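You operate a simulated robot arm through the tools that you are given. There is no shell and no other tool.

You are at the controls of a simulated robot arm. One attempt, no reset.

JOB
Switch off the blower, flow analyser, multimeter and power strip, then unplug the charger.
Fine: the plug goes on its rest.

It is judged by the outcome, as a careful person would: the job done as asked, and still so three seconds after it is handed in. It fails if anything else is knocked over, pushed out of place, dropped, spilled or broken.

ROBOT AND FRAMES
A 6-joint arm with a two-finger gripper, fixed in place. Base frame: the origin is on the floor under the middle of its stand, x ahead of it, y to its left, z up. Units: mm, rad, N and s.
It reaches about 1572 mm from its shoulder. Its first joint turns from -2.897 to 2.897 rad. Payload 2.45 kg.
The TCP is the grasp point between the finger pads, 20 mm short of the fingertips. In the tool frame z runs along the fingers and y along their closing line. The gripper opens to 140 mm; its body begins 168 mm behind the TCP.
Orientation is told as [roll, pitch, yaw] about the base's x, y, z axes, in that order, counted from this pose: with the fingers straight down and closing along the base's y, the tool's x points along the base's -x, its y along +y and its z along -z.

CONTROLS
- The arm moves only by the tool drive_tool. Its argument "moves" is a list of rows, each a list of 6 numbers: the shift along the base's x, y, z in units of 20 mm (1.0 is 20 mm), then the turn, a rotation vector about the base's x, y, z in units of 8 degrees (1.0 is 8 degrees). In form: [[x, y, z, ax, ay, az], ...]. A call has 1 to 20 rows; each row shifts and turns the commanded pose from where the row before left it. "hand" is the closure in counts, from 0 (fully open) to 255 (shut), set as the call begins (left out, the last holds). A call with a number of a shift or a turn outside -1 to 1 is refused whole. A row lasts 0.2 s, in which the tool goes at most 50 mm and 0.15 rad; a call with a longer step from one row to the next is refused whole, and so is a gripper value outside its range. A pose out of reach is approached as far as the arm can. The call stops where the force on the tool passes 90 N (or 10 N more than at its start, if that is more) or the arm is blocked; 0.2 s more then pass. Each finger travels about 45 mm/s and halts on what it meets, pressing with about 38 N; the grip force reading is that of the motor and also rises with nothing between the fingers. The clock runs only during rows and for 0.2 s after the last one: add rows that do not move to give the fingers time. The reply holds the time, the measured pose of the TCP, the force on the tool along the base axes, the opening and the grip force, in the units named above and with some noise, with the torque about the TCP (base axes, N m) and any sound that the robot's microphone picked up.
- Cameras (640 x 400 px; columns grow to the right, rows downward): "scene" is fixed at [51.4, -648.7, 1570]; the picture's right is [0.57, -0.82, 0.00], its down [-0.41, -0.29, -0.87] and it looks along [0.71, 0.50, -0.50] (base axes); focal length 361 px, centre (320, 200). "wrist" rides on the gripper at [78, 11, -209] in the tool frame; the picture's right is [-0.14, 0.99, 0.00], its down [-0.92, -0.13, -0.37] and it looks along [-0.36, -0.05, 0.93] (tool axes); focal length 280 px, centre (320, 200). There is no depth. A picture from a camera that has moved, and an enlarged one, comes with that camera's place and axes in the base frame and with its lens.
- capture(camera): a new picture of that camera. It takes no simulated time.
- close_up(camera, box): a new picture of the part [left, top, right, bottom] of that camera's present view, enlarged. It takes no simulated time.
- close_job(): hands the job in; it is judged then, once.

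Nothing tells you positions but the pictures and the camera data. Unless the task says otherwise, let go and move clear before handing in.

The tools are called after "Request:" by a JSON object that holds its "api" and its "payload". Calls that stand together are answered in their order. drive_tool: Moves the arm, as the interface text tells. Its arguments: {"type":"object","properties":{"moves":{"type":"array","items":{"type":"array","items":{"type":"number"}}},"hand":{"type":"number"}},"required":["moves"]} The other tools are called the same way: capture (camera) takes a picture; close_up (camera, box) takes an enlarged picture of a part of a camera's view; close_job () hands the job in.

At the start:

```text
clock: 0.0
ee_pos: [621.8, 324.2, 1116.7]
tool_rot: [0.0, -0.002, -0.001]
wrist_force: [0.1, 0.1, -0.8]
moment: [0.01, 0.02, -0.04]
finger_gap: 140.0
grip_force: 0.0
```

scene: 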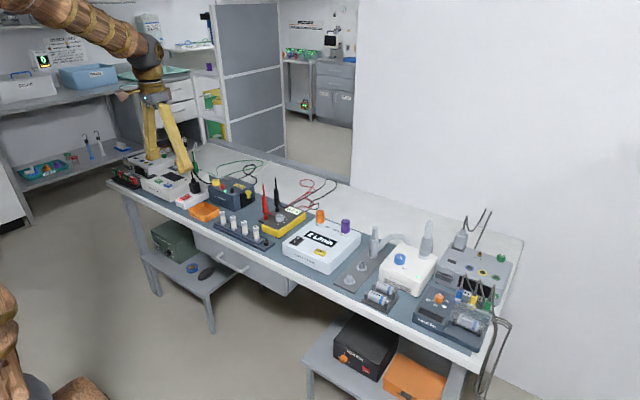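
wrist: 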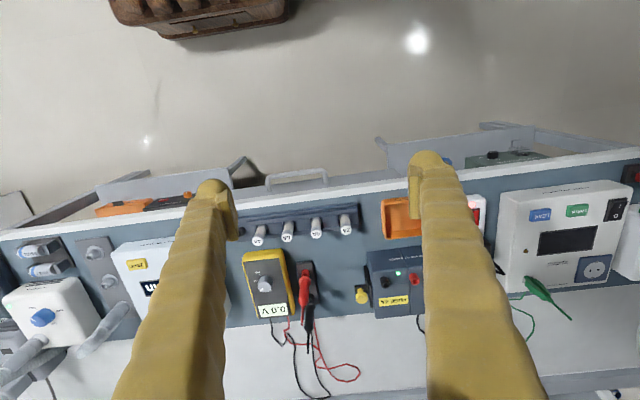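

I see a bench with a row of instruments in front of the arm, running roughly along y at x ≈ 900–1100 mm. I'll take enlarged pictures to identify each device before moving.

Request:
{"api": "close_up", "payload": {"camera": "scene", "box": [100, 130, 260, 230]}}

Request:
{"api": "close_up", "payload": {"camera": "scene", "box": [200, 170, 360, 270]}}

Request:
{"api": "close_up", "payload": {"camera": "scene", "box": [320, 200, 540, 340]}}

Request:
{"api": "close_up", "payload": {"camera": "wrist", "box": [0, 200, 240, 400]}}

Request:
{"api": "close_up", "payload": {"camera": "wrist", "box": [200, 180, 440, 380]}}

Request:
{"api": "close_up", "payload": {"camera": "wrist", "box": [440, 120, 640, 320]}}

```text
4.00 times, centred on (180, 180) of scene
camera zoom: at [51.4, -648.7, 1570.0], right [0.57, -0.82, 0.0], down [-0.41, -0.29, -0.87], along [0.71, 0.5, -0.5], focal length 1442 px, centre (880, 280)
```

zoom: 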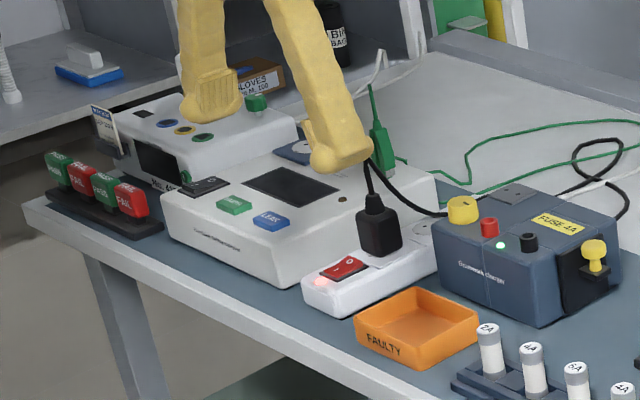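

```text
4.00 times, centred on (280, 220) of scene
camera zoom: at [51.4, -648.7, 1570.0], right [0.57, -0.82, 0.0], down [-0.41, -0.29, -0.87], along [0.71, 0.5, -0.5], focal length 1442 px, centre (480, 120)
```

zoom: 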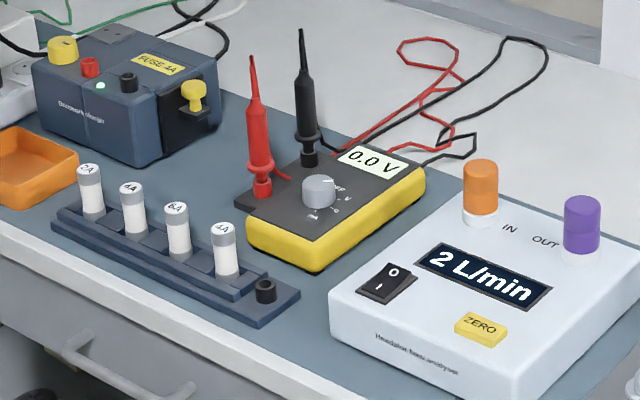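

```text
2.86 times, centred on (430, 270) of scene
camera zoom: at [51.4, -648.7, 1570.0], right [0.57, -0.82, 0.0], down [-0.41, -0.29, -0.87], along [0.71, 0.5, -0.5], focal length 1030 px, centre (6, 0)
```

zoom: 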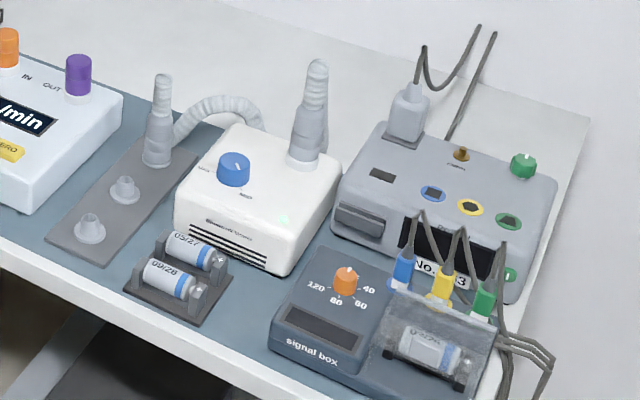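

```text
2.00 times, centred on (120, 300) of wrist
camera zoom: at [543.1, 335.1, 1325.0], right [0.14, 0.99, 0.0], down [0.92, -0.13, 0.37], along [0.37, -0.05, -0.93], focal length 561 px, centre (720, 0)
```

zoom: 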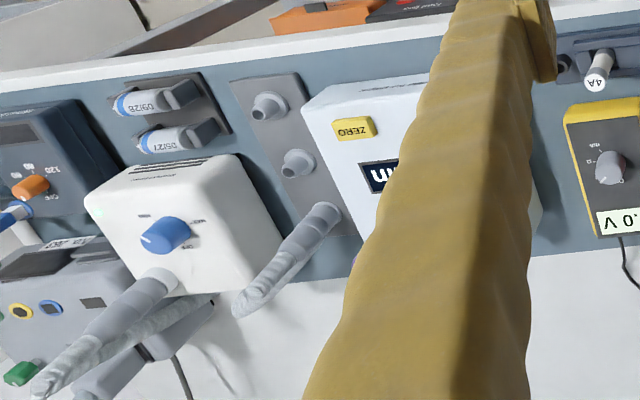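

```text
2.00 times, centred on (320, 280) of wrist
camera zoom: at [543.1, 335.1, 1325.0], right [0.14, 0.99, 0.0], down [0.92, -0.13, 0.37], along [0.37, -0.05, -0.93], focal length 561 px, centre (320, 40)
```

zoom: 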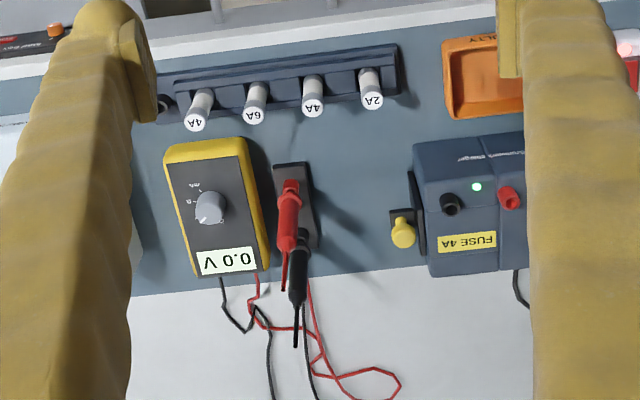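

```text
2.00 times, centred on (540, 220) of wrist
camera zoom: at [543.1, 335.1, 1325.0], right [0.14, 0.99, 0.0], down [0.92, -0.13, 0.37], along [0.37, -0.05, -0.93], focal length 561 px, centre (-120, 160)
```

zoom: 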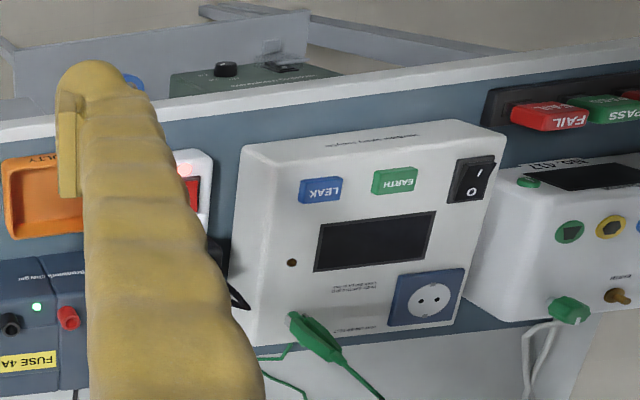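

The main items are identifiable: blower (white, blue knob), flow analyser (rocker), multimeter (grey dial), power strip (red rocker) and the charger with its black plug. Next I'll enlarge further to read the labels and look for the plug's rest.

Request:
{"api": "close_up", "payload": {"camera": "scene", "box": [205, 165, 265, 215]}}

Request:
{"api": "close_up", "payload": {"camera": "scene", "box": [165, 165, 225, 215]}}

Request:
{"api": "close_up", "payload": {"camera": "scene", "box": [375, 210, 455, 290]}}

Request:
{"api": "close_up", "payload": {"camera": "scene", "box": [430, 200, 530, 300]}}

Request:
{"api": "close_up", "payload": {"camera": "scene", "box": [280, 220, 340, 270]}}

Request:
{"api": "close_up", "payload": {"camera": "wrist", "box": [235, 240, 315, 320]}}

Request:
{"api": "close_up", "payload": {"camera": "wrist", "box": [0, 260, 120, 360]}}

```text
8.00 times, centred on (235, 190) of scene
camera zoom: at [51.4, -648.7, 1570.0], right [0.57, -0.82, 0.0], down [-0.41, -0.29, -0.87], along [0.71, 0.5, -0.5], focal length 2884 px, centre (1000, 280)
```

zoom: 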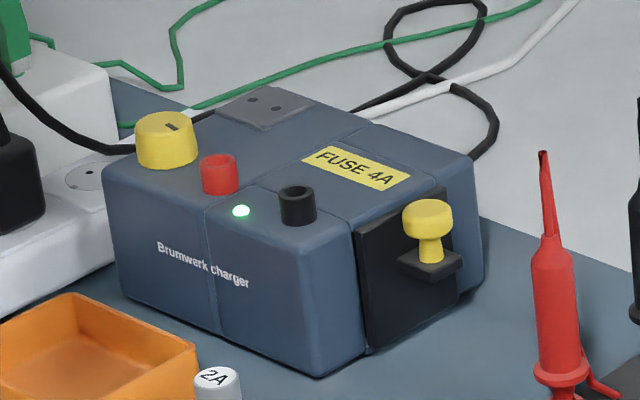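

```text
8.00 times, centred on (195, 190) of scene
camera zoom: at [51.4, -648.7, 1570.0], right [0.57, -0.82, 0.0], down [-0.41, -0.29, -0.87], along [0.71, 0.5, -0.5], focal length 2884 px, centre (1320, 280)
```

zoom: 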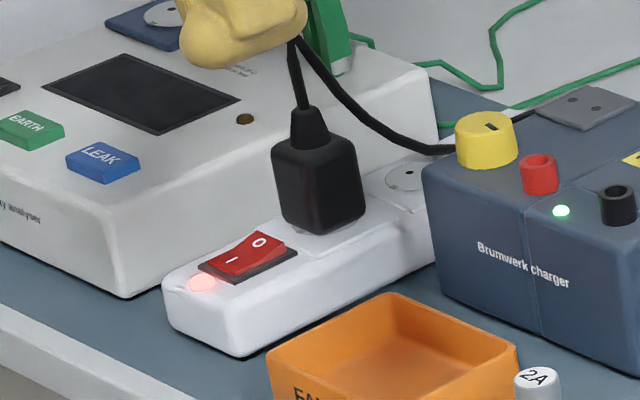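

```text
5.00 times, centred on (415, 250) of scene
camera zoom: at [51.4, -648.7, 1570.0], right [0.57, -0.82, 0.0], down [-0.41, -0.29, -0.87], along [0.71, 0.5, -0.5], focal length 1803 px, centre (-155, -50)
```

zoom: 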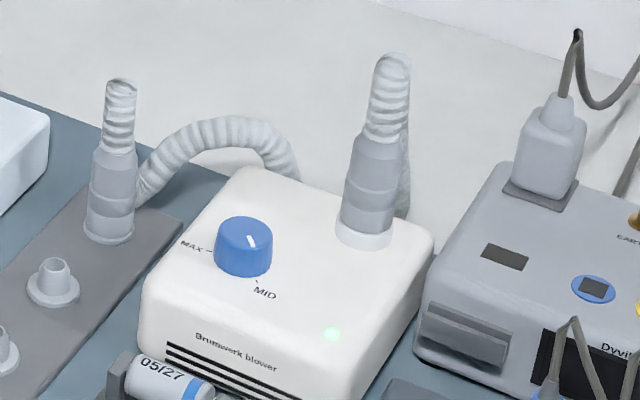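

```text
4.00 times, centred on (480, 250) of scene
camera zoom: at [51.4, -648.7, 1570.0], right [0.57, -0.82, 0.0], down [-0.41, -0.29, -0.87], along [0.71, 0.5, -0.5], focal length 1442 px, centre (-320, 0)
```

zoom: 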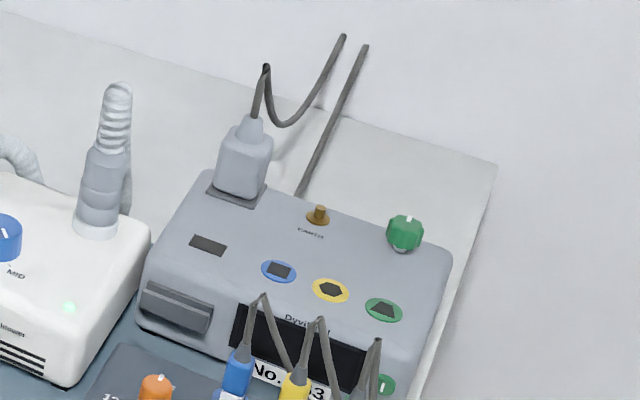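

```text
8.00 times, centred on (310, 245) of scene
camera zoom: at [51.4, -648.7, 1570.0], right [0.57, -0.82, 0.0], down [-0.41, -0.29, -0.87], along [0.71, 0.5, -0.5], focal length 2884 px, centre (400, -160)
```

zoom: 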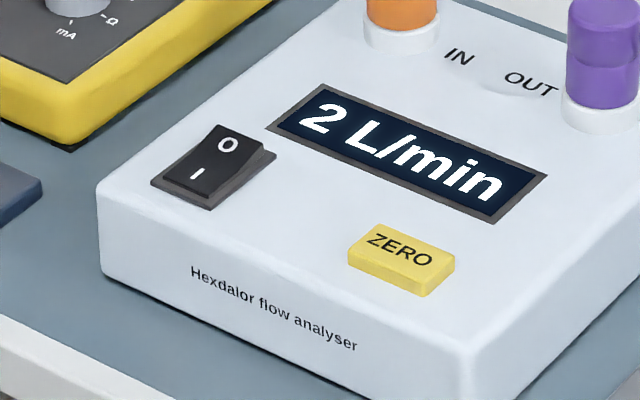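

```text
5.00 times, centred on (275, 280) of wrist
camera zoom: at [543.1, 335.1, 1325.0], right [0.14, 0.99, 0.0], down [0.92, -0.13, 0.37], along [0.37, -0.05, -0.93], focal length 1402 px, centre (545, -200)
```

zoom: 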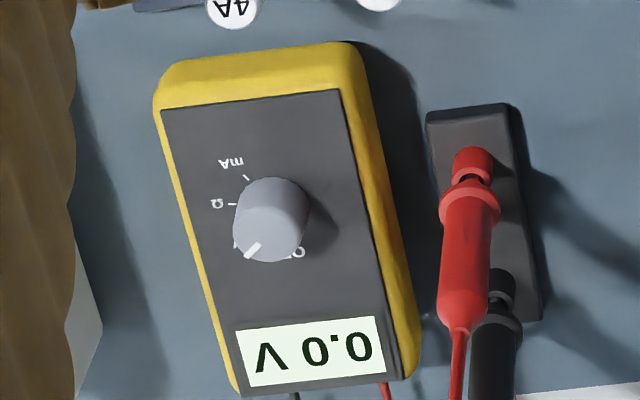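

```text
4.00 times, centred on (60, 310) of wrist
camera zoom: at [543.1, 335.1, 1325.0], right [0.14, 0.99, 0.0], down [0.92, -0.13, 0.37], along [0.37, -0.05, -0.93], focal length 1122 px, centre (1360, -240)
```

zoom: 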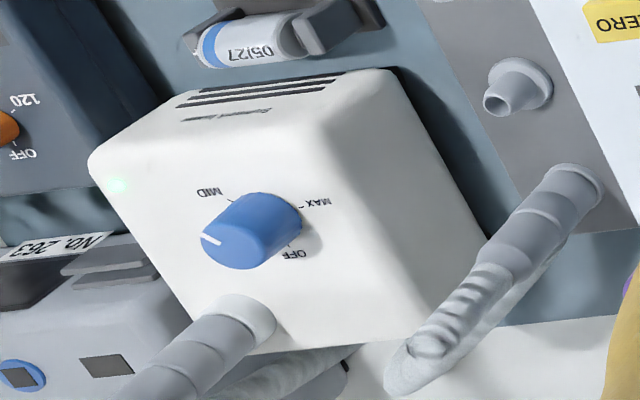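

The charger's top carries a grey plate with two pin holes, which I take to be the plug's rest. From two views I put the multimeter knob near (933,156,807), the blower knob near (927,-345,849), the flow-analyser rocker near (848,4,815) and the strip rocker near (857,642,775). I'll move high over the bench for closer pictures.

Request:
{"api": "drive_tool", "payload": {"moves": [[1, -1, 0, 0, 0, 0], [1, -1, 0, 0, 0, 0], [1, -1, 0, 0, 0, 0], [1, -1, 0, 0, 0, 0], [1, -1, 0, 0, 0, 0], [1, -1, 0, 0, 0, 0], [1, -1, 0, 0, 0, 0], [1, -1, 0, 0, 0, 0], [0, -1, -1, 0, 0, 0], [0, -1, -1, 0, 0, 0], [0, -1, -1, 0, 0, 0], [0, -1, 0, 0, 0, 0], [0, -1, 0, 0, 0, 0], [0, -1, 0, 0, 0, 0], [0, -1, 0, 0, 0, 0], [0, -1, 0, 0, 0, 0], [0, -1, 0, 0, 0, 0]], "hand": 0}}

Request:
{"api": "capture", "payload": {"camera": "wrist"}}

Request:
{"api": "capture", "payload": {"camera": "scene"}}

```text
clock: 3.6
ee_pos: [782.4, -16.1, 1056.7]
tool_rot: [-0.001, -0.002, -0.001]
wrist_force: [-0.8, 0.1, -0.5]
moment: [0.02, -0.01, 0.0]
finger_gap: 139.7
grip_force: 0.0
```

```text
taken
camera wrist: at [703.4, -5.0, 1265.0], right [0.14, 0.99, 0.0], down [0.92, -0.13, 0.37], along [0.37, -0.05, -0.93], focal length 280 px, centre (320, 200)
```

wrist: 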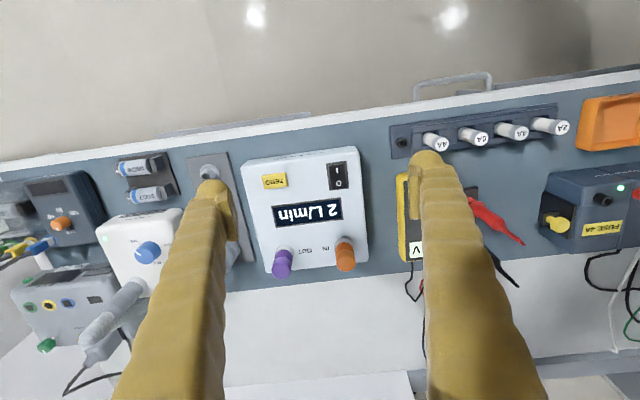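

```text
taken
```

scene: 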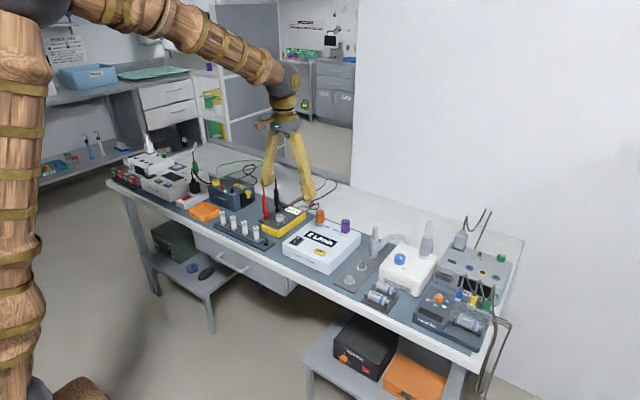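

Request:
{"api": "close_up", "payload": {"camera": "wrist", "box": [230, 130, 390, 290]}}

Request:
{"api": "close_up", "payload": {"camera": "wrist", "box": [80, 190, 200, 290]}}

Request:
{"api": "close_up", "payload": {"camera": "wrist", "box": [520, 140, 640, 260]}}

```text
2.50 times, centred on (310, 210) of wrist
camera zoom: at [703.4, -5.0, 1265.0], right [0.14, 0.99, 0.0], down [0.92, -0.13, 0.37], along [0.37, -0.05, -0.93], focal length 701 px, centre (345, 175)
```

zoom: 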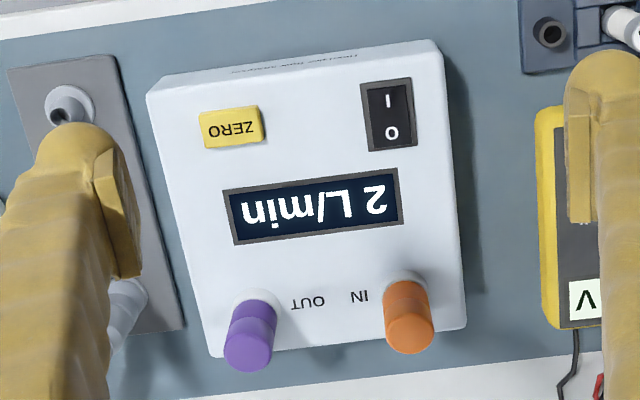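

```text
4.00 times, centred on (140, 240) of wrist
camera zoom: at [703.4, -5.0, 1265.0], right [0.14, 0.99, 0.0], down [0.92, -0.13, 0.37], along [0.37, -0.05, -0.93], focal length 1122 px, centre (1040, 40)
```

zoom: 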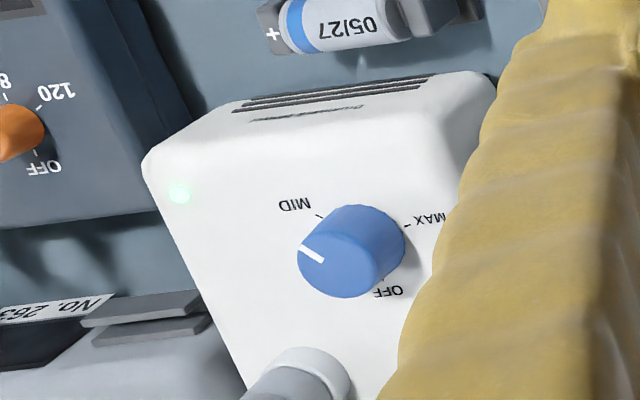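

```text
3.33 times, centred on (580, 200) of wrist
camera zoom: at [703.4, -5.0, 1265.0], right [0.14, 0.99, 0.0], down [0.92, -0.13, 0.37], along [0.37, -0.05, -0.93], focal length 935 px, centre (-547, 200)
```

zoom: 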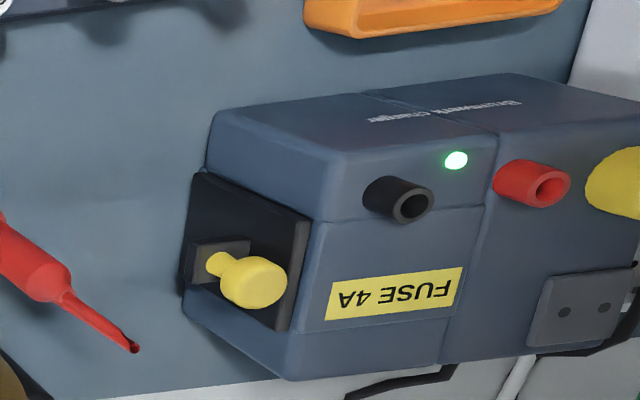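

The blower knob points to MID; its ticks place OFF roughly toward +x, so it turns counter-clockwise seen from above. The charger's rest plate shows two pin holes. I'm moving over the blower for a closer view.

Request:
{"api": "drive_tool", "payload": {"moves": [[0, -1, 0, 0, 0, 0], [0, -1, 0, 0, 0, 0], [0, -1, 0, 0, 0, 0], [0, -1, 0, 0, 0, 0], [0, -1, 0, 0, 0, 0], [0, -1, 0, 0, 0, 0], [0, -1, 0, 0, 0, 0], [0, -1, 0, 0, 0, 0], [0, -1, 0, 0, 0, 0], [0, -1, 0, 0, 0, 0], [0, -1, 0, 0, 0, 0], [0, -1, 0, 0, 0, 0], [0, -1, 0, 0, 0, 0], [1, -1, -0.8, 0, 0, 0], [1, -1, -0.8, 0, 0, 0], [0.9, -1, -0.8, 0, 0, 0]], "hand": 0}}

Request:
{"api": "capture", "payload": {"camera": "wrist"}}

Request:
{"api": "close_up", "payload": {"camera": "wrist", "box": [240, 130, 400, 290]}}

```text
clock: 7.0
ee_pos: [841.4, -335.3, 1007.8]
tool_rot: [0.0, -0.001, 0.0]
wrist_force: [-0.5, 0.6, 0.9]
moment: [-0.02, -0.01, -0.03]
finger_gap: 139.8
grip_force: 0.1
```

```text
taken
camera wrist: at [761.7, -325.0, 1216.8], right [0.14, 0.99, 0.0], down [0.92, -0.13, 0.37], along [0.37, -0.05, -0.93], focal length 280 px, centre (320, 200)
```

wrist: 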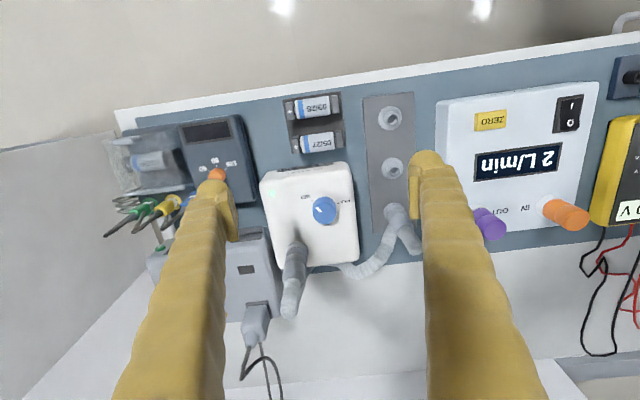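

```text
2.50 times, centred on (320, 210) of wrist
camera zoom: at [761.7, -325.0, 1216.8], right [0.14, 0.99, 0.0], down [0.92, -0.13, 0.37], along [0.37, -0.05, -0.93], focal length 701 px, centre (320, 175)
```

zoom: 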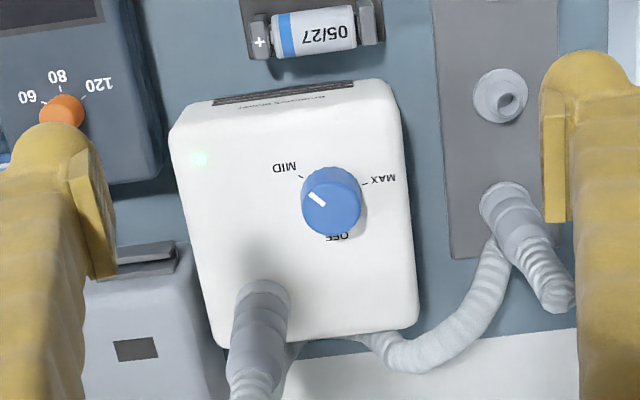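

The blower knob sits at about (929,-343), roughly 35 mm across, with the hose cuff about 60 mm away toward (+x,-y). I'll turn the tool to -72° so the fingers swing clear of the hose, part-close, and come down above the knob to check.

Request:
{"api": "drive_tool", "payload": {"moves": [[0, 0, 0, 0, 0, -1], [0, 0, 0, 0, 0, -1], [0, 0, 0, 0, 0, -1], [0, 0, 0, 0, 0, -1], [0, 0, 0, 0, 0, -1], [0, 0, 0, 0, 0, -1], [0, 0, 0, 0, 0, -1], [0, 0, 0, 0, 0, -1], [0, 0, 0, 0, 0, -1], [1, -0.1, 0, 0, 0, 0], [1, -0.1, 0, 0, 0, 0], [1, -0.1, 0, 0, 0, 0], [1, -0.05, 0, 0, 0, 0], [0.4, 0, -0.4, 0, 0, 0], [0, 0, -1, 0, 0, 0], [0, 0, -1, 0, 0, 0], [0, 0, -1, 0, 0, 0]], "hand": 120}}

Request:
{"api": "capture", "payload": {"camera": "wrist"}}

Request:
{"api": "capture", "payload": {"camera": "scene"}}

```text
clock: 10.6
ee_pos: [928.5, -344.0, 939.7]
tool_rot: [0.002, -0.005, -1.258]
wrist_force: [0.5, -1.0, 0.3]
moment: [-0.01, -0.05, -0.03]
finger_gap: 74.0
grip_force: 0.0
```

```text
taken
camera wrist: at [913.9, -265.1, 1149.3], right [0.98, 0.17, 0.0], down [0.16, -0.91, 0.37], along [0.07, -0.36, -0.93], focal length 280 px, centre (320, 200)
```

wrist: 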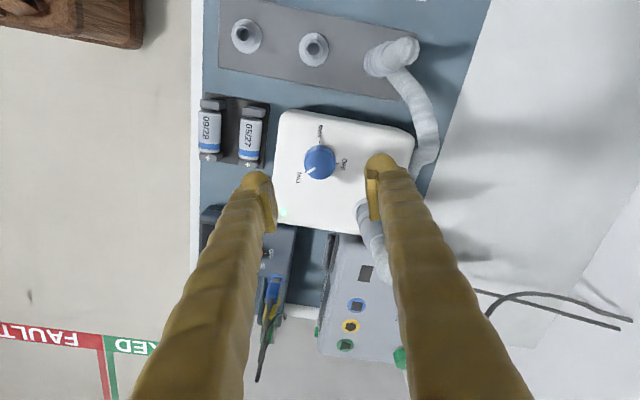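

```text
taken
```

scene: 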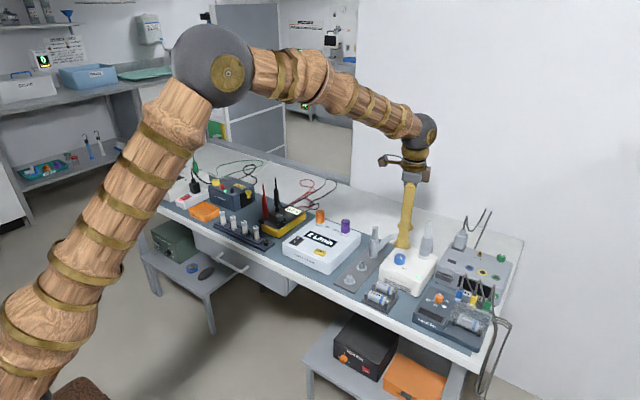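

Request:
{"api": "close_up", "payload": {"camera": "wrist", "box": [260, 100, 420, 260]}}

Request:
{"api": "close_up", "payload": {"camera": "scene", "box": [360, 170, 480, 290]}}

```text
2.50 times, centred on (340, 180) of wrist
camera zoom: at [913.9, -265.1, 1149.3], right [0.98, 0.17, 0.0], down [0.16, -0.91, 0.37], along [0.07, -0.36, -0.93], focal length 701 px, centre (270, 250)
```

zoom: 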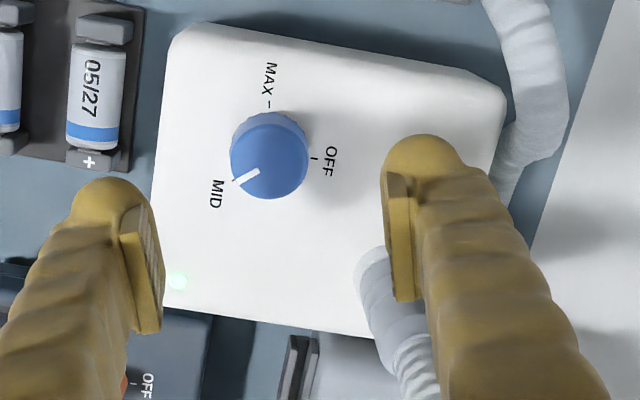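

```text
3.33 times, centred on (420, 230) of scene
camera zoom: at [51.4, -648.7, 1570.0], right [0.57, -0.82, 0.0], down [-0.41, -0.29, -0.87], along [0.71, 0.5, -0.5], focal length 1202 px, centre (-13, 100)
```

zoom: 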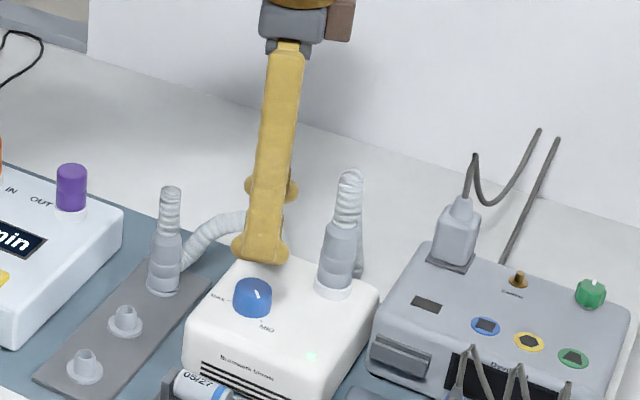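

The knob is clearly visible between the fingers: centre about (927,-340), pointer at ~220° and OFF at about -3°, so roughly 137° counter-clockwise in two grips. I'll centre over it and lower so the fingertips straddle it.

Request:
{"api": "drive_tool", "payload": {"moves": [[-0.075, 0.175, -1, 0, 0, 0], [0, 0, -1, 0, 0, 0], [0, 0, -1, 0, 0, 0], [0, 0, -0.7, 0, 0, 0], [0, 0, -0.5, 0, 0, 0], [0, 0, 0, 0, 0, 0]], "hand": 135}}

Request:
{"api": "capture", "payload": {"camera": "wrist"}}

Request:
{"api": "close_up", "payload": {"camera": "scene", "box": [360, 190, 460, 290]}}

```text
clock: 12.0
ee_pos: [927.0, -339.2, 854.8]
tool_rot: [-0.001, -0.002, -1.257]
wrist_force: [0.6, 0.0, -0.2]
moment: [0.03, 0.02, 0.01]
finger_gap: 66.0
grip_force: 0.1
```

```text
taken
camera wrist: at [912.1, -261.3, 1064.5], right [0.98, 0.17, 0.0], down [0.16, -0.91, 0.37], along [0.06, -0.36, -0.93], focal length 280 px, centre (320, 200)
```

wrist: 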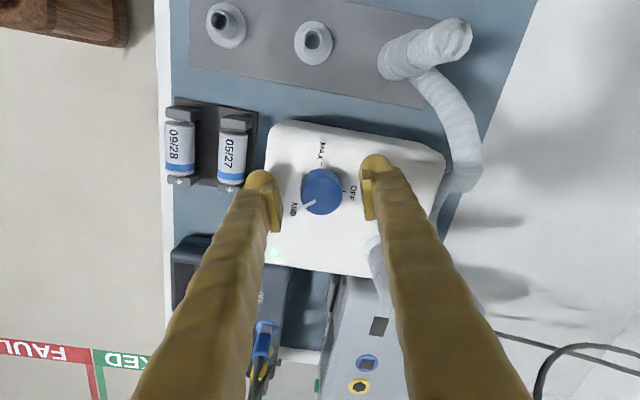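

```text
4.00 times, centred on (410, 240) of scene
camera zoom: at [51.4, -648.7, 1570.0], right [0.57, -0.82, 0.0], down [-0.41, -0.29, -0.87], along [0.71, 0.5, -0.5], focal length 1442 px, centre (-40, 40)
```

zoom: 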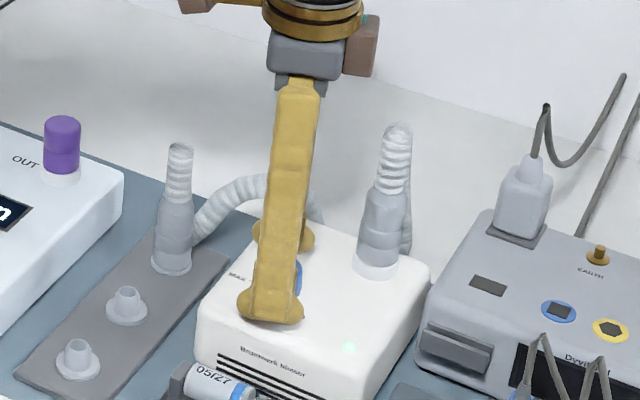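

The fingers straddle the knob well. I'll lower a few mm more, watching the force, then close on it.

Request:
{"api": "drive_tool", "payload": {"moves": [[0, 0.05, -0.15, 0, 0, 0], [0, 0, -0.15, 0, 0, 0], [0, 0, 0, 0, 0, 0]], "hand": 135}}

Request:
{"api": "drive_tool", "payload": {"moves": [[0, 0, 0, 0, 0, 0], [0, 0, 0, 0, 0, 0], [0, 0, 0, 0, 0, 0], [0, 0, 0, 0, 0, 0], [0, 0, 0, 0, 0, 0]], "hand": 200}}

Request:
{"api": "capture", "payload": {"camera": "wrist"}}

```text
clock: 12.8
ee_pos: [926.1, -338.3, 850.3]
tool_rot: [-0.001, -0.001, -1.259]
wrist_force: [0.4, 0.1, -1.3]
moment: [-0.01, -0.01, 0.02]
finger_gap: 66.1
grip_force: 0.0
```

```text
clock: 14.0
ee_pos: [926.6, -339.1, 850.4]
tool_rot: [0.001, -0.003, -1.257]
wrist_force: [2.4, -0.4, 5.8]
moment: [-0.06, 0.15, 0.0]
finger_gap: 35.7
grip_force: 6.9
```

```text
taken
camera wrist: at [912.0, -260.4, 1059.0], right [0.98, 0.17, 0.0], down [0.16, -0.91, 0.37], along [0.07, -0.36, -0.93], focal length 280 px, centre (320, 200)
```

wrist: 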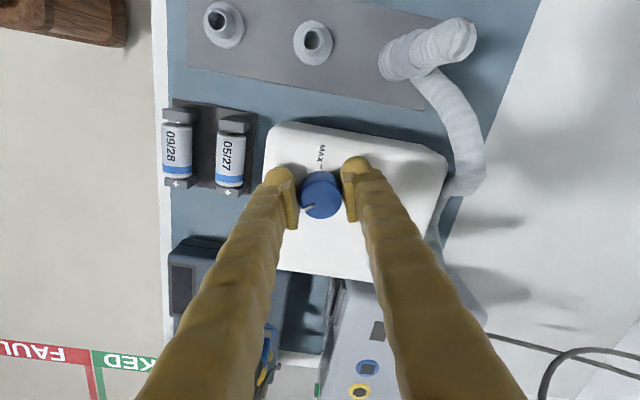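

The fingers hold the knob at about 36 mm. I'll turn it counter-clockwise by 64°.

Request:
{"api": "drive_tool", "payload": {"moves": [[0, 0, 0, 0, 0, 0], [0, 0, 0, 0, 0, 1], [0, 0, 0, 0, 0, 1], [0, 0, 0, 0, 0, 1], [0, 0, 0, 0, 0, 1], [0, 0, 0, 0, 0, 1], [0, 0, 0, 0, 0, 1], [0, 0, 0, 0, 0, 1], [0, 0, 0, 0, 0, 1], [0, 0, 0, 0, 0, 0]], "hand": 215}}

Request:
{"api": "capture", "payload": {"camera": "wrist"}}

Request:
{"api": "close_up", "payload": {"camera": "scene", "box": [360, 190, 460, 290]}}

```text
clock: 16.2
ee_pos: [926.0, -341.8, 849.7]
tool_rot: [0.0, -0.003, -0.14]
wrist_force: [-10.8, -60.8, -6.6]
moment: [-0.62, -0.03, -0.11]
finger_gap: 33.8
grip_force: 44.9
```

```text
taken
camera wrist: at [849.7, -319.0, 1059.0], right [0.27, 0.96, 0.0], down [0.89, -0.26, 0.37], along [0.36, -0.1, -0.93], focal length 280 px, centre (320, 200)
```

wrist: 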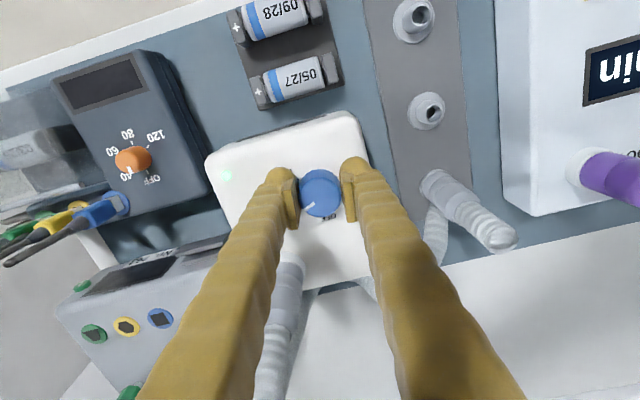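

```text
4.00 times, centred on (410, 240) of scene
camera zoom: at [51.4, -648.7, 1570.0], right [0.57, -0.82, 0.0], down [-0.41, -0.29, -0.87], along [0.71, 0.5, -0.5], focal length 1442 px, centre (-40, 40)
```

zoom: 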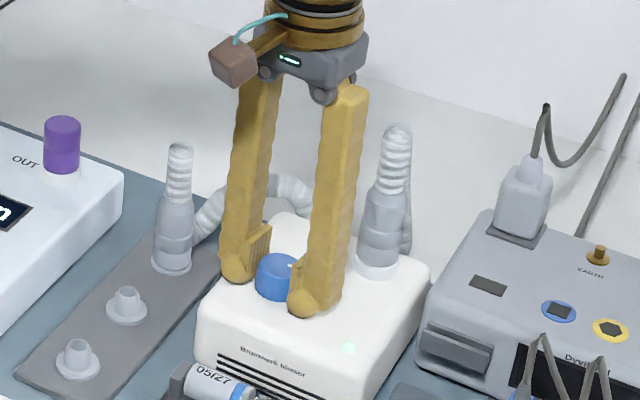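

The knob followed the turn, but a sideways load of 60 N shows my y was about 2–3 mm off its axis. I'll open to release it, shift, and swing back for the second grip.

Request:
{"api": "drive_tool", "payload": {"moves": [[0, -0.05, 0, 0, 0, 0], [0, -0.05, 0, 0, 0, 0], [0, -0.02, 0, 0, 0, 0], [0, 0, 0, 0, 0, 0]], "hand": 135}}

Request:
{"api": "capture", "payload": {"camera": "wrist"}}

Request:
{"api": "close_up", "payload": {"camera": "wrist", "box": [260, 130, 380, 250]}}

```text
clock: 17.2
ee_pos: [927.3, -340.5, 850.9]
tool_rot: [-0.001, -0.001, -0.141]
wrist_force: [0.7, -0.5, -0.3]
moment: [-0.02, -0.01, -0.04]
finger_gap: 65.9
grip_force: 0.2
```

```text
taken
camera wrist: at [849.9, -319.2, 1059.1], right [0.28, 0.96, 0.0], down [0.89, -0.26, 0.37], along [0.36, -0.1, -0.93], focal length 280 px, centre (320, 200)
```

wrist: 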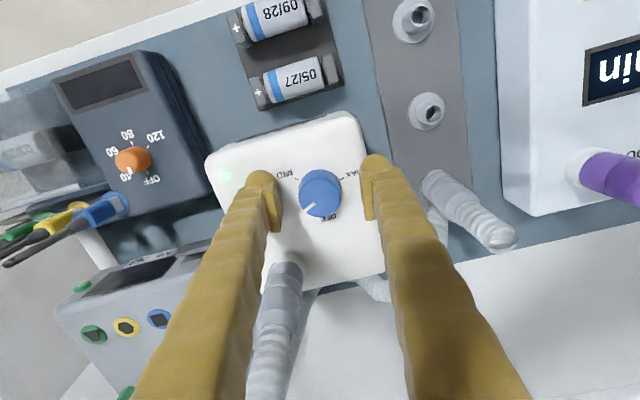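

```text
3.33 times, centred on (320, 190) of wrist
camera zoom: at [849.9, -319.2, 1059.1], right [0.28, 0.96, 0.0], down [0.89, -0.26, 0.37], along [0.36, -0.1, -0.93], focal length 935 px, centre (320, 233)
```

zoom: 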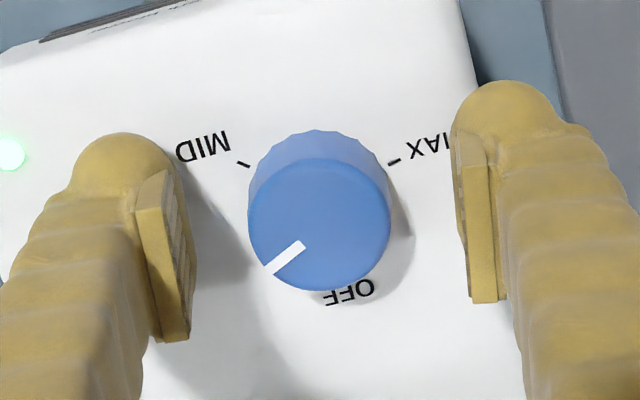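

The pointer is now about halfway, roughly 65° short of OFF. I'll swing back 64° with the fingers open, re-grip and turn again.

Request:
{"api": "drive_tool", "payload": {"moves": [[0.03, -0.06, 0, 0, 0, -1], [0, 0, 0, 0, 0, -1], [0, 0, 0, 0, 0, -1], [0, 0, 0, 0, 0, -1], [0, 0, 0, 0, 0, -1], [0, 0, 0, 0, 0, -1], [0, 0, 0, 0, 0, -1], [0, 0, 0, 0, 0, -1], [0, 0, 0, 0, 0, 0]], "hand": 135}}

Request:
{"api": "drive_tool", "payload": {"moves": [[0, 0, 0, 0, 0, 0], [0, 0, 0, 0, 0, 0], [0, 0, 0, 0, 0, 0], [0, 0, 0, 0, 0, 0], [0, 0, 0, 0, 0, 0]], "hand": 205}}

Request:
{"api": "drive_tool", "payload": {"moves": [[0, 0, 0, 0, 0, 1], [0, 0, 0, 0, 0, 1], [0, 0, 0, 0, 0, 1], [0, 0, 0, 0, 0, 1], [0, 0, 0, 0, 0, 1], [0, 0, 0, 0, 0, 1], [0, 0, 0, 0, 0, 1], [0, 0, 0, 0, 0, 0]], "hand": 205}}

Request:
{"api": "capture", "payload": {"camera": "wrist"}}

Request:
{"api": "close_up", "payload": {"camera": "wrist", "box": [200, 110, 400, 260]}}

```text
clock: 19.2
ee_pos: [926.8, -342.9, 850.1]
tool_rot: [0.001, -0.002, -1.26]
wrist_force: [-0.5, -0.9, -0.1]
moment: [0.04, 0.01, -0.01]
finger_gap: 65.8
grip_force: 0.0
```

```text
clock: 20.4
ee_pos: [927.4, -341.6, 850.1]
tool_rot: [0.003, -0.003, -1.259]
wrist_force: [12.2, 4.0, 2.0]
moment: [0.05, -0.12, -0.03]
finger_gap: 35.8
grip_force: 5.9
```

```text
clock: 22.2
ee_pos: [928.1, -344.4, 850.3]
tool_rot: [0.001, -0.002, -0.28]
wrist_force: [2.6, 12.2, 1.4]
moment: [0.15, -0.02, 0.04]
finger_gap: 35.6
grip_force: 6.3
```

```text
taken
camera wrist: at [854.3, -310.1, 1059.1], right [0.41, 0.91, 0.0], down [0.85, -0.38, 0.37], along [0.34, -0.15, -0.93], focal length 280 px, centre (320, 200)
```

wrist: 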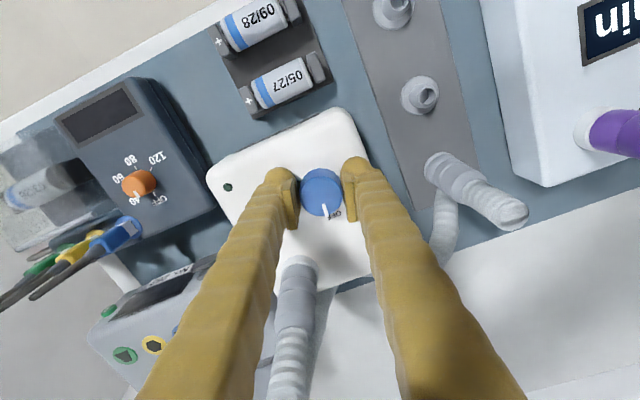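

```text
2.67 times, centred on (300, 185) of wrist
camera zoom: at [854.3, -310.1, 1059.1], right [0.41, 0.91, 0.0], down [0.85, -0.38, 0.37], along [0.34, -0.15, -0.93], focal length 748 px, centre (373, 240)
```

zoom: 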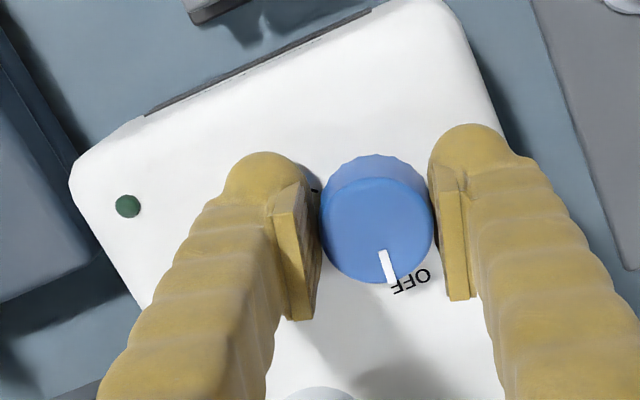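

The blower's lamp has gone dark and the pointer is nearly at OFF. I'll nudge about 5° more to align it, then release.

Request:
{"api": "drive_tool", "payload": {"moves": [[0, 0, 0, 0, 0, 0.35], [0, 0, 0, 0, 0, 0.35], [0, 0, 0, 0, 0, 0]], "hand": 205}}

Request:
{"api": "drive_tool", "payload": {"moves": [[0, 0, 0, 0, 0, 0], [0, 0, 0, 0, 0, 0], [0, 0, 0, 0, 0, 0], [0, 0, 0, 0, 0, 0]], "hand": 135}}

Request:
{"api": "close_up", "payload": {"camera": "wrist", "box": [200, 110, 400, 260]}}

```text
clock: 23.0
ee_pos: [926.6, -342.1, 850.3]
tool_rot: [-0.001, -0.001, -0.184]
wrist_force: [1.7, 11.8, -0.3]
moment: [0.13, 0.0, -0.02]
finger_gap: 35.5
grip_force: 5.8
```

```text
clock: 24.0
ee_pos: [928.2, -342.8, 849.9]
tool_rot: [-0.001, -0.001, -0.184]
wrist_force: [0.0, -0.3, 0.3]
moment: [0.03, 0.0, 0.02]
finger_gap: 65.8
grip_force: 0.0
```

```text
2.67 times, centred on (300, 185) of wrist
camera zoom: at [851.6, -317.3, 1059.1], right [0.32, 0.95, 0.0], down [0.88, -0.29, 0.37], along [0.35, -0.12, -0.93], focal length 748 px, centre (373, 240)
```

zoom: 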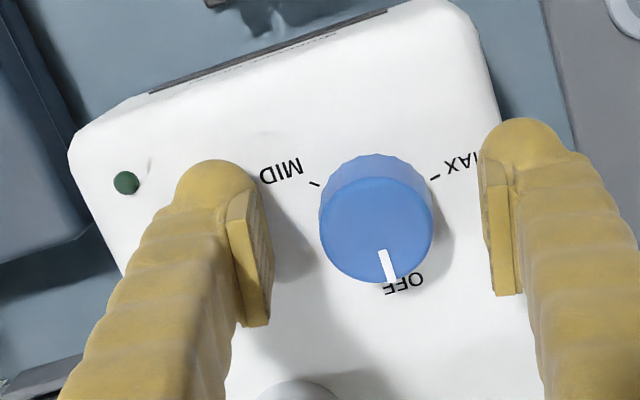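

The blower is off: lamp dark, pointer at OFF. I'll rise clear, close the gripper, and move over the flow analyser's rocker, whose "0" half I put near (856,4).

Request:
{"api": "drive_tool", "payload": {"moves": [[0, 0, 1, 0, 0, 0], [0, 0, 1, 0, 0, 0], [0, 0, 1, 0, 0, 0], [0, 0, 1, 0, 0, 0], [0, 0, 1, 0, 0, 0], [0, 0, 1, 0, 0, 0], [0, 0, 1, 0, 0, 0], [0, 0, 1, 0, 0, 0], [-1, 1, 0, 0, 0, 0.65], [-1, 1, 0, 0, 0, 0.65], [-1, 1, 0, 0, 0, 0], [-0.6, 1, 0, 0, 0, 0], [0, 1, 0, 0, 0, 0], [0, 1, 0, 0, 0, 0], [0, 1, 0, 0, 0, 0], [0, 1, 0, 0, 0, 0], [0, 1, 0, 0, 0, 0], [0, 1, 0, 0, 0, 0]], "hand": 135}}

Request:
{"api": "drive_tool", "payload": {"moves": [[0, 1, 0, 0, 0, 0], [0, 1, 0, 0, 0, 0], [0, 1, 0, 0, 0, 0], [0, 1, 0, 0, 0, 0], [0, 1, 0, 0, 0, 0], [0, 1, 0, 0, 0, 0], [0, 1, 0, 0, 0, 0], [0, 0.35, 0, 0, 0, 0], [0, 0, -1, 0, 0, 0], [0, 0, -1, 0, 0, 0], [0, 0, -1, 0, 0, 0], [0, 0, -1, 0, 0, 0], [0, 0, -1, 0, 0, 0]], "hand": 255}}

Request:
{"api": "capture", "payload": {"camera": "wrist"}}

Request:
{"api": "close_up", "payload": {"camera": "scene", "box": [260, 170, 380, 290]}}

```text
clock: 27.8
ee_pos: [855.5, -142.6, 1008.5]
tool_rot: [0.001, -0.002, -0.002]
wrist_force: [-0.8, -0.6, 0.0]
moment: [-0.01, -0.01, 0.01]
finger_gap: 66.1
grip_force: 0.2
```

```text
clock: 30.6
ee_pos: [856.3, 5.5, 910.5]
tool_rot: [0.0, -0.001, -0.002]
wrist_force: [-0.6, 0.3, -0.3]
moment: [-0.02, -0.01, -0.04]
finger_gap: 0.1
grip_force: 29.0
```

```text
taken
camera wrist: at [776.4, 15.7, 1118.9], right [0.14, 0.99, 0.0], down [0.92, -0.13, 0.37], along [0.37, -0.05, -0.93], focal length 280 px, centre (320, 200)
```

wrist: 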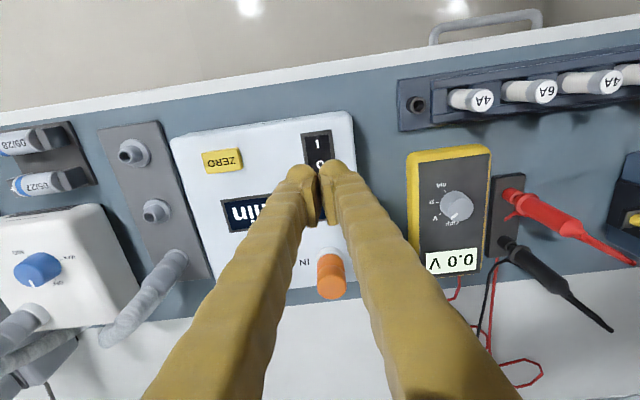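

```text
3.33 times, centred on (320, 230) of scene
camera zoom: at [51.4, -648.7, 1570.0], right [0.57, -0.82, 0.0], down [-0.41, -0.29, -0.87], along [0.71, 0.5, -0.5], focal length 1202 px, centre (320, 100)
```

zoom: 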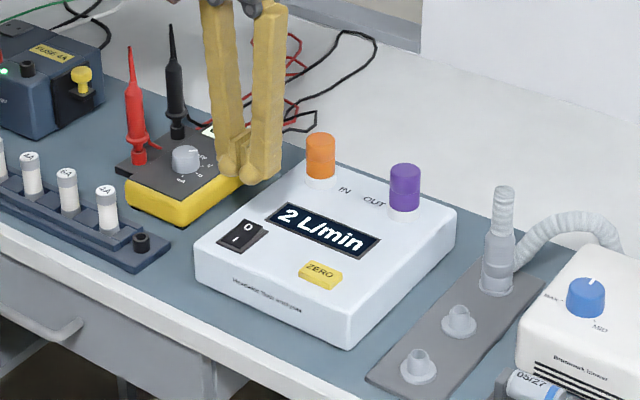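

The closed fingertips are just above and to the +x side of the rocker. Before pressing I want a clearer look at the tip geometry.

Request:
{"api": "close_up", "payload": {"camera": "scene", "box": [265, 190, 325, 250]}}

Request:
{"api": "close_up", "payload": {"camera": "wrist", "box": [270, 120, 370, 220]}}

```text
6.67 times, centred on (295, 220) of scene
camera zoom: at [51.4, -648.7, 1570.0], right [0.57, -0.82, 0.0], down [-0.41, -0.29, -0.87], along [0.71, 0.5, -0.5], focal length 2404 px, centre (487, 67)
```

zoom: 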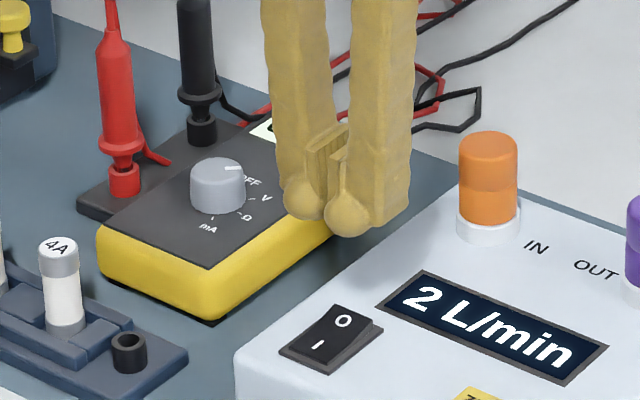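

```text
4.00 times, centred on (320, 170) of wrist
camera zoom: at [776.4, 15.7, 1118.9], right [0.14, 0.99, 0.0], down [0.92, -0.13, 0.37], along [0.37, -0.05, -0.93], focal length 1122 px, centre (320, 320)
```

zoom: 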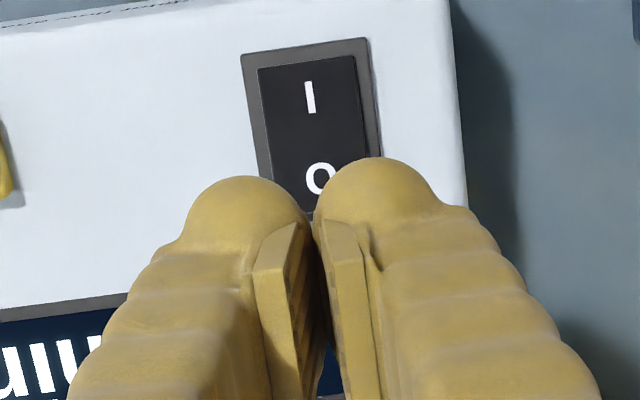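

The fingertips end in round balls about 18 mm to the -x side of the TCP and ±13 mm in y. I'll put the +y ball over the "0" half (x≈854, y≈5), so TCP near (872,-8), and come down to just above it.

Request:
{"api": "drive_tool", "payload": {"moves": [[0.785, -0.675, 0, 0, 0, 0], [0, 0, -1, 0, 0, 0], [0, 0, -1, 0, 0, 0], [0, 0, -0.8, 0, 0, 0], [0, 0, 0, 0, 0, 0]], "hand": 255}}

Request:
{"api": "close_up", "payload": {"camera": "scene", "box": [265, 200, 345, 280]}}

Request:
{"api": "close_up", "payload": {"camera": "wrist", "box": [270, 120, 370, 220]}}

```text
clock: 31.8
ee_pos: [869.8, -9.7, 854.1]
tool_rot: [-0.001, -0.002, -0.003]
wrist_force: [0.1, 0.1, -0.1]
moment: [-0.02, -0.01, -0.01]
finger_gap: 0.2
grip_force: 29.6
```

```text
5.00 times, centred on (305, 240) of scene
camera zoom: at [51.4, -648.7, 1570.0], right [0.57, -0.82, 0.0], down [-0.41, -0.29, -0.87], along [0.71, 0.5, -0.5], focal length 1803 px, centre (395, 0)
```

zoom: 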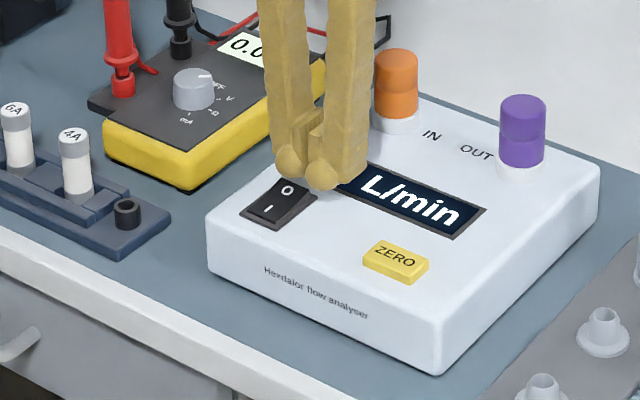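

```text
4.00 times, centred on (320, 170) of wrist
camera zoom: at [792.1, 2.2, 1063.2], right [0.14, 0.99, 0.0], down [0.92, -0.13, 0.37], along [0.37, -0.05, -0.93], focal length 1122 px, centre (320, 320)
```

zoom: 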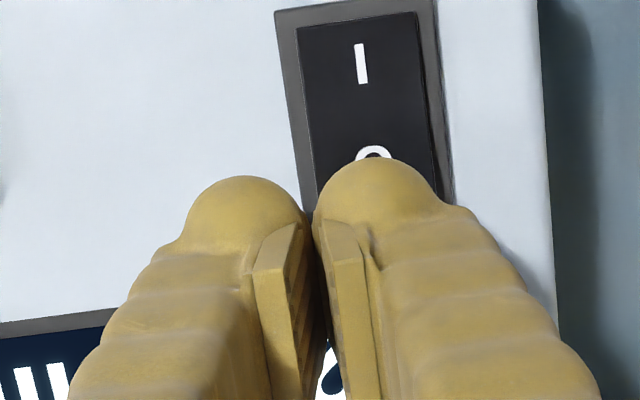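

The +y ball is aligned over the "0". I'll press down in small steps and watch force and display.

Request:
{"api": "drive_tool", "payload": {"moves": [[0, 0, -0.2, 0, 0, 0], [0, 0, -0.2, 0, 0, 0], [0, 0, -0.1, 0, 0, 0], [0, 0, 0, 0, 0, 0]], "hand": 255}}

Request:
{"api": "drive_tool", "payload": {"moves": [[0, 0, -0.1, 0, 0, 0], [0, 0, -0.1, 0, 0, 0], [0, 0, 0, 0, 0, 0]], "hand": 255}}

Request:
{"api": "close_up", "payload": {"camera": "scene", "box": [265, 200, 345, 280]}}

```text
clock: 32.8
ee_pos: [871.3, -9.5, 843.6]
tool_rot: [-0.001, -0.002, -0.003]
wrist_force: [0.5, 0.2, 0.8]
moment: [-0.02, 0.0, 0.02]
finger_gap: 0.0
grip_force: 29.2
```

```text
clock: 33.6
ee_pos: [871.1, -9.1, 840.4]
tool_rot: [-0.001, -0.001, -0.001]
wrist_force: [-2.1, 1.2, 12.9]
moment: [0.14, 0.21, 0.0]
finger_gap: 0.0
grip_force: 29.4
```

```text
5.00 times, centred on (305, 240) of scene
camera zoom: at [51.4, -648.7, 1570.0], right [0.57, -0.82, 0.0], down [-0.41, -0.29, -0.87], along [0.71, 0.5, -0.5], focal length 1803 px, centre (395, 0)
```

zoom: 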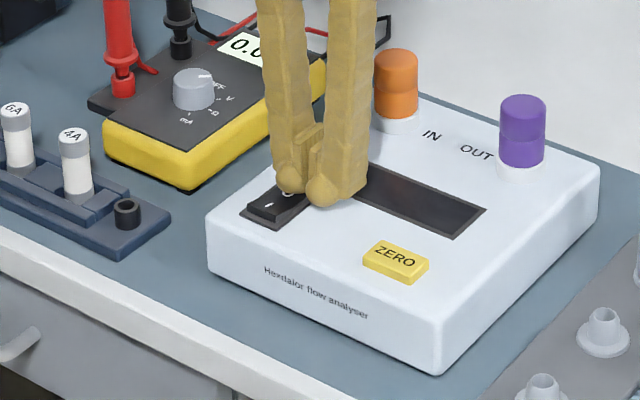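

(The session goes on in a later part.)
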